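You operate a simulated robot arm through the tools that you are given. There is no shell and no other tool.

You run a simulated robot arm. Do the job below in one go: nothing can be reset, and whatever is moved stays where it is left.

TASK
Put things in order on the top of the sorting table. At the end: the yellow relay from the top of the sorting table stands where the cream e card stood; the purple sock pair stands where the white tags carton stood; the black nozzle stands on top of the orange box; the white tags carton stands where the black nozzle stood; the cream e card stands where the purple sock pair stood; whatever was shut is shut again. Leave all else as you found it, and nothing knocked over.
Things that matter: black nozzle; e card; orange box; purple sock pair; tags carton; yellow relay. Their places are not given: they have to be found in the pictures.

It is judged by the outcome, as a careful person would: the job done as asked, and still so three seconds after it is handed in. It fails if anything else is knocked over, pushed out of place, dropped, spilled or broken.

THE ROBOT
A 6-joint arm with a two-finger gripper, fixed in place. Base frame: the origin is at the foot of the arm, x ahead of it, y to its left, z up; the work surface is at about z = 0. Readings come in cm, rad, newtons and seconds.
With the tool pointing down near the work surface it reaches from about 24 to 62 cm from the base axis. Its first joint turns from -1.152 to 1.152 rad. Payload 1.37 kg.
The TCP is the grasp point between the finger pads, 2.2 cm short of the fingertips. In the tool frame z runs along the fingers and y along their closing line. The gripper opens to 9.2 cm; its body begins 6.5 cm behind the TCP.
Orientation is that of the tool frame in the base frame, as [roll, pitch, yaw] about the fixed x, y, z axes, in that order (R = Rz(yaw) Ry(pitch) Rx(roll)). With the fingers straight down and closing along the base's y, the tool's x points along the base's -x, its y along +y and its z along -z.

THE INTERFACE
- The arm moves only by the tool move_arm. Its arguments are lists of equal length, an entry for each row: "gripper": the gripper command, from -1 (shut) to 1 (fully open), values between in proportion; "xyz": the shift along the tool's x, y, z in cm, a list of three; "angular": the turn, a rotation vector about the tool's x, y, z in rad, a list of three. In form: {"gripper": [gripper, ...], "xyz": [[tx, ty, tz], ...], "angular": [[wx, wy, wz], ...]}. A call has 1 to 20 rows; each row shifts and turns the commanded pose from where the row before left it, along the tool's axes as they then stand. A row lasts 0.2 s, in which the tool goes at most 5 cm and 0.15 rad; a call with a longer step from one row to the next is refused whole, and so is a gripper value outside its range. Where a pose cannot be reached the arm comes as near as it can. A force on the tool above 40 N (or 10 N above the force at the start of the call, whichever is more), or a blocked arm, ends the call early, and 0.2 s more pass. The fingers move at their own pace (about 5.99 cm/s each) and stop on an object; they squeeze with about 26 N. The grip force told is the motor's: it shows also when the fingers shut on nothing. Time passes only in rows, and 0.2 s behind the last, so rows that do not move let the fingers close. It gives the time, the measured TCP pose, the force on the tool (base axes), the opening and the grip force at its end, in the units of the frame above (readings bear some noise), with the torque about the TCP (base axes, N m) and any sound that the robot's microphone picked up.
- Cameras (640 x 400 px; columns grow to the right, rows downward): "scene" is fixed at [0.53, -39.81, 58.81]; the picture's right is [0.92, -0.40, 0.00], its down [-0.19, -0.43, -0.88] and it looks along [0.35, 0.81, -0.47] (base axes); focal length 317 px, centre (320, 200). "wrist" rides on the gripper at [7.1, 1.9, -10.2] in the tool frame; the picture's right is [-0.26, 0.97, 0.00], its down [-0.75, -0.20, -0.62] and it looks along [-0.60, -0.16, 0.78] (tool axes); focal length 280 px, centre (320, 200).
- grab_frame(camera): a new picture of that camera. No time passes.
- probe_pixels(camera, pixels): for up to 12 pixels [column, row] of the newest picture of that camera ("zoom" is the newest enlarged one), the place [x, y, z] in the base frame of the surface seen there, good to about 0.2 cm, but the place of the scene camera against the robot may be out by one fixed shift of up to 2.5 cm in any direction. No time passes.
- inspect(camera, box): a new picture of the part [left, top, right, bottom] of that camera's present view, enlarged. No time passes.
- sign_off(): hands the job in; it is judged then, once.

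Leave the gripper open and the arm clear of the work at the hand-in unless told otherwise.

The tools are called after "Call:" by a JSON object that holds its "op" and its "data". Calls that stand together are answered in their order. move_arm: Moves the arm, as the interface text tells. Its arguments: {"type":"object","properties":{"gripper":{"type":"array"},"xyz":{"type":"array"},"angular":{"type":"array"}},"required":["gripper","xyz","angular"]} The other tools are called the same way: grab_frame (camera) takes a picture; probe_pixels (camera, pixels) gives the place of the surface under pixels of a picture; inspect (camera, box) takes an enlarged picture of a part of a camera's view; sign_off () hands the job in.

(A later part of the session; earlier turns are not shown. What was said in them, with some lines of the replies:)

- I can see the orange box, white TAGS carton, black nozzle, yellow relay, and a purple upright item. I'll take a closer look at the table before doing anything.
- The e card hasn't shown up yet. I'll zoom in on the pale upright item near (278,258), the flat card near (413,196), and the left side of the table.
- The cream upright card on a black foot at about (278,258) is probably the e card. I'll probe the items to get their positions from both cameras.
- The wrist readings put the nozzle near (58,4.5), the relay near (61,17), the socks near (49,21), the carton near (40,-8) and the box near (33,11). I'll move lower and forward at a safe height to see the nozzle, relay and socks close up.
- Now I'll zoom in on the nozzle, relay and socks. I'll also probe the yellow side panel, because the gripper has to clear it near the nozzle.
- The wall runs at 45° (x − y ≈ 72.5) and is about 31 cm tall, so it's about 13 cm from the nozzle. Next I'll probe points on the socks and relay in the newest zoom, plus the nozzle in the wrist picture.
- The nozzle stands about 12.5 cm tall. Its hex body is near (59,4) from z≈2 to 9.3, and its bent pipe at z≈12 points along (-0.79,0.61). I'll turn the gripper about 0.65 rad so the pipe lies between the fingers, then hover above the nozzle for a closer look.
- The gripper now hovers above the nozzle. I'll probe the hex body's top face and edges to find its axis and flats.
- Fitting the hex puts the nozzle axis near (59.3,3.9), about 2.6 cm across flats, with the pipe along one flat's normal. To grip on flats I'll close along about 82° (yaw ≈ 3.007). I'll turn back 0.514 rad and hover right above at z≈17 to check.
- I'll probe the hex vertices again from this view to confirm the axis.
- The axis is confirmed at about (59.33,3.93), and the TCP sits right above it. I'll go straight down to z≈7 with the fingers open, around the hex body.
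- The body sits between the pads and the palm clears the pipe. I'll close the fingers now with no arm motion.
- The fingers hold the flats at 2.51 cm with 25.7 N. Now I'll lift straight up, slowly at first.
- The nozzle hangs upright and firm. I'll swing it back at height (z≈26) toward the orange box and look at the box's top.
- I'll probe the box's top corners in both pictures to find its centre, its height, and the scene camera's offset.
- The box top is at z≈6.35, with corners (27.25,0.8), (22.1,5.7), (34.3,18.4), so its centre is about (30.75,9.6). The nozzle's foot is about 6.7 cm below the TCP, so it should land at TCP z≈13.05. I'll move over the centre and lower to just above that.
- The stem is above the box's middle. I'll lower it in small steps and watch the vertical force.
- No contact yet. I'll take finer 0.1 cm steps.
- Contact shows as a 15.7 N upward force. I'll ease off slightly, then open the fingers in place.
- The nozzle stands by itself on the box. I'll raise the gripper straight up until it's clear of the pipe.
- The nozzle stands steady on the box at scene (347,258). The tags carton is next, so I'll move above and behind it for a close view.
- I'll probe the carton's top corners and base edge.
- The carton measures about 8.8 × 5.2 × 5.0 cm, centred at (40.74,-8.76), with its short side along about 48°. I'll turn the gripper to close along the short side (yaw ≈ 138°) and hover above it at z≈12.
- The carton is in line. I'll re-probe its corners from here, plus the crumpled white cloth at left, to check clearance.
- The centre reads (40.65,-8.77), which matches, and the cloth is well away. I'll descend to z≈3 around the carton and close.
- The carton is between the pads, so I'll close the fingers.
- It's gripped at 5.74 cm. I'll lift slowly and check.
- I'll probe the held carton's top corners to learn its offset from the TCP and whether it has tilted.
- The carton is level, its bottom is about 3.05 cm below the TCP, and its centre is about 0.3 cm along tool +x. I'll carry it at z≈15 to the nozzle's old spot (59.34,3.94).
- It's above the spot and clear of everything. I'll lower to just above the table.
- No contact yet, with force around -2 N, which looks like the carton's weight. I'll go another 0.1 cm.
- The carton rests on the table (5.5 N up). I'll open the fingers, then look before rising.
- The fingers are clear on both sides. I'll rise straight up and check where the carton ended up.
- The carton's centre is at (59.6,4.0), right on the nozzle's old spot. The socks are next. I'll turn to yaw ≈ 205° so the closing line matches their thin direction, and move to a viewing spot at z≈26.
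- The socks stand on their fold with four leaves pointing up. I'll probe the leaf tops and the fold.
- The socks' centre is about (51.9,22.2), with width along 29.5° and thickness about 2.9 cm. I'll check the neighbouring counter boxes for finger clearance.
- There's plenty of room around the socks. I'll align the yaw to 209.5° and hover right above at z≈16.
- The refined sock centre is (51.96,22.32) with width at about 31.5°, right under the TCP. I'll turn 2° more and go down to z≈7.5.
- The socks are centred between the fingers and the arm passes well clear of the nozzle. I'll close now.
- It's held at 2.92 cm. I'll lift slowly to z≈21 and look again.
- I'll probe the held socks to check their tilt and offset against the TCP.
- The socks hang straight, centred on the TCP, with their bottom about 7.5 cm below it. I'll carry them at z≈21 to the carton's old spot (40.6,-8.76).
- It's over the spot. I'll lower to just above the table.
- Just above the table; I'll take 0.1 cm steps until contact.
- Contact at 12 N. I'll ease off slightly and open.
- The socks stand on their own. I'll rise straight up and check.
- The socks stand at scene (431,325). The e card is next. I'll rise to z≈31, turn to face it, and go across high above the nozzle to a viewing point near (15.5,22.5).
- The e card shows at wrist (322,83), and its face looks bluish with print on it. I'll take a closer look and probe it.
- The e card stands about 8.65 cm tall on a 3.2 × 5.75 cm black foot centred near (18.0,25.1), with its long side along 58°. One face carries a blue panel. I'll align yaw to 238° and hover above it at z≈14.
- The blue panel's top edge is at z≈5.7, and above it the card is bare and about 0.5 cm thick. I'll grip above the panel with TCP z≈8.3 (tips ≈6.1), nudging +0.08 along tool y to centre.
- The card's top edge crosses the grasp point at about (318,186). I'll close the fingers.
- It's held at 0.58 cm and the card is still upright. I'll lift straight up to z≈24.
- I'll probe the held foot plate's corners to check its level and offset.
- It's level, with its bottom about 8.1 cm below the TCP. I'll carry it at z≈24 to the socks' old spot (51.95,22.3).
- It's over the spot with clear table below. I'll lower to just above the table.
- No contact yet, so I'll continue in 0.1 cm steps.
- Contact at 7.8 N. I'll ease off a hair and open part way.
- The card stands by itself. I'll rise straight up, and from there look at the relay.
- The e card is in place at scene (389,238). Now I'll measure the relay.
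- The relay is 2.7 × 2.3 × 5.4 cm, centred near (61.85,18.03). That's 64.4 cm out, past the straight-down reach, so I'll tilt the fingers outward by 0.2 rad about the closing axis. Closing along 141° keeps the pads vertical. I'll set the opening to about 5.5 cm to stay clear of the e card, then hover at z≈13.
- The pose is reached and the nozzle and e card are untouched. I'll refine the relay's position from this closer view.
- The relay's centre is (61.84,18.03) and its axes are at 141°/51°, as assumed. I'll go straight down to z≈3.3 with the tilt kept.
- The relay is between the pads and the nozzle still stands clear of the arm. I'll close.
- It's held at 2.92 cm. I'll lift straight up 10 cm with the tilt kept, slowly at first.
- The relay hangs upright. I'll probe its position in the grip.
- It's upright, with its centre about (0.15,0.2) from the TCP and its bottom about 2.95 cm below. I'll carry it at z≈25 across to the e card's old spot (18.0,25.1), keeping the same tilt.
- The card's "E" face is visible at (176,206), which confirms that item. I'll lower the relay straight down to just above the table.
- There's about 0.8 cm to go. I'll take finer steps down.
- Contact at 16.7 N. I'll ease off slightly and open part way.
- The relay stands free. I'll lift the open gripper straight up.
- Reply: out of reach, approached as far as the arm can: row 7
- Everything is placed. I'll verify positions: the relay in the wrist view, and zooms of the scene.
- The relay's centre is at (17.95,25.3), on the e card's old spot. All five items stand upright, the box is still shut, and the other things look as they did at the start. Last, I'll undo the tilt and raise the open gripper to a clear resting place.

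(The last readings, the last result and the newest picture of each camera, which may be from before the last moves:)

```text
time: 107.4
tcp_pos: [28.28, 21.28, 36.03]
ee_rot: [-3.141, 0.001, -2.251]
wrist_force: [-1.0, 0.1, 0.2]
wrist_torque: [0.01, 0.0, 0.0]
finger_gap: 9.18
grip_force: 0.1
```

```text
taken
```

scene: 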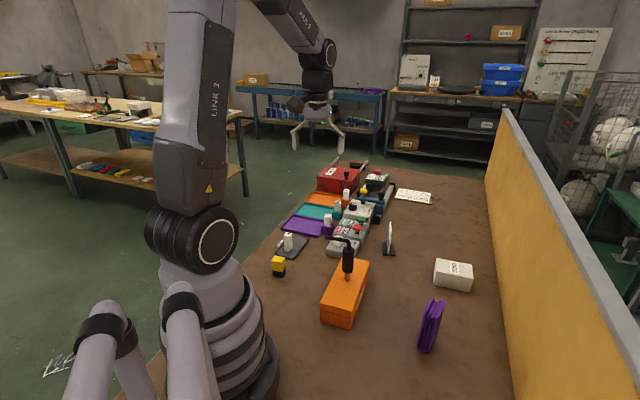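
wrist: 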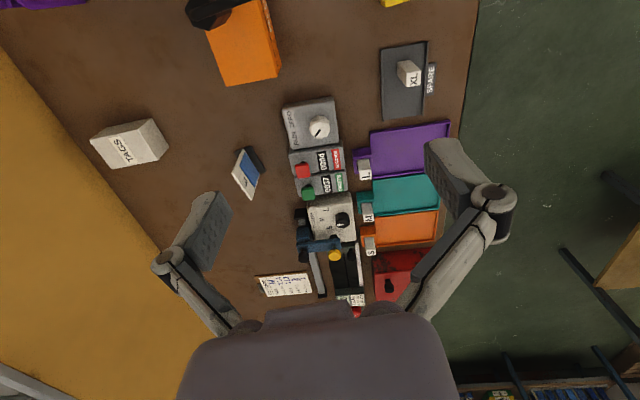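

The arm is clear at z≈36 with the gripper open, and the scene matches the required order:
- **Relay:** scene (278,266), on the e card's old spot.
- **E card:** (389,238), on the socks' old spot.
- **Tags carton:** (453,274), on the nozzle's old spot.
- **Socks:** (431,325), on the carton's old spot.
- **Nozzle:** standing on top of the shut orange box.

I'm handing the job in now.

Call:
{"op": "sign_off", "data": {}}

```text
The job is handed in.
```

I've put all five items where you asked and handed the job in. In the last pictures everything stood upright, the orange box was still shut, and nothing else looked moved.

| Item | Now stands | Measured centre (cm) | Target (cm) |
|---|---|---|---|
| Black nozzle | On top of the orange box, near its middle | about (30.9, 9.7) | about (30.8, 9.6) |
| White tags carton | Where the nozzle stood | (59.6, 4.0) | (59.3, 3.9) |
| Purple sock pair | Where the tags carton stood | about (40.6, -8.8) | (40.6, -8.8) |
| Cream e card | Where the sock pair stood | about (51.9, 22.4) | (51.95, 22.3) |
| Yellow relay | Where the e card stood | (17.95, 25.3) | (18.0, 25.1) |

I measured the carton and relay after letting go. The nozzle, sock and card positions come from the gripper's reading at release, and I confirmed those three only by eye in the pictures.

I took the cream card on the black foot to be the e card. The "E" on its face came into view once I had moved it.

The arm is parked about 36 cm above the table with the gripper open.
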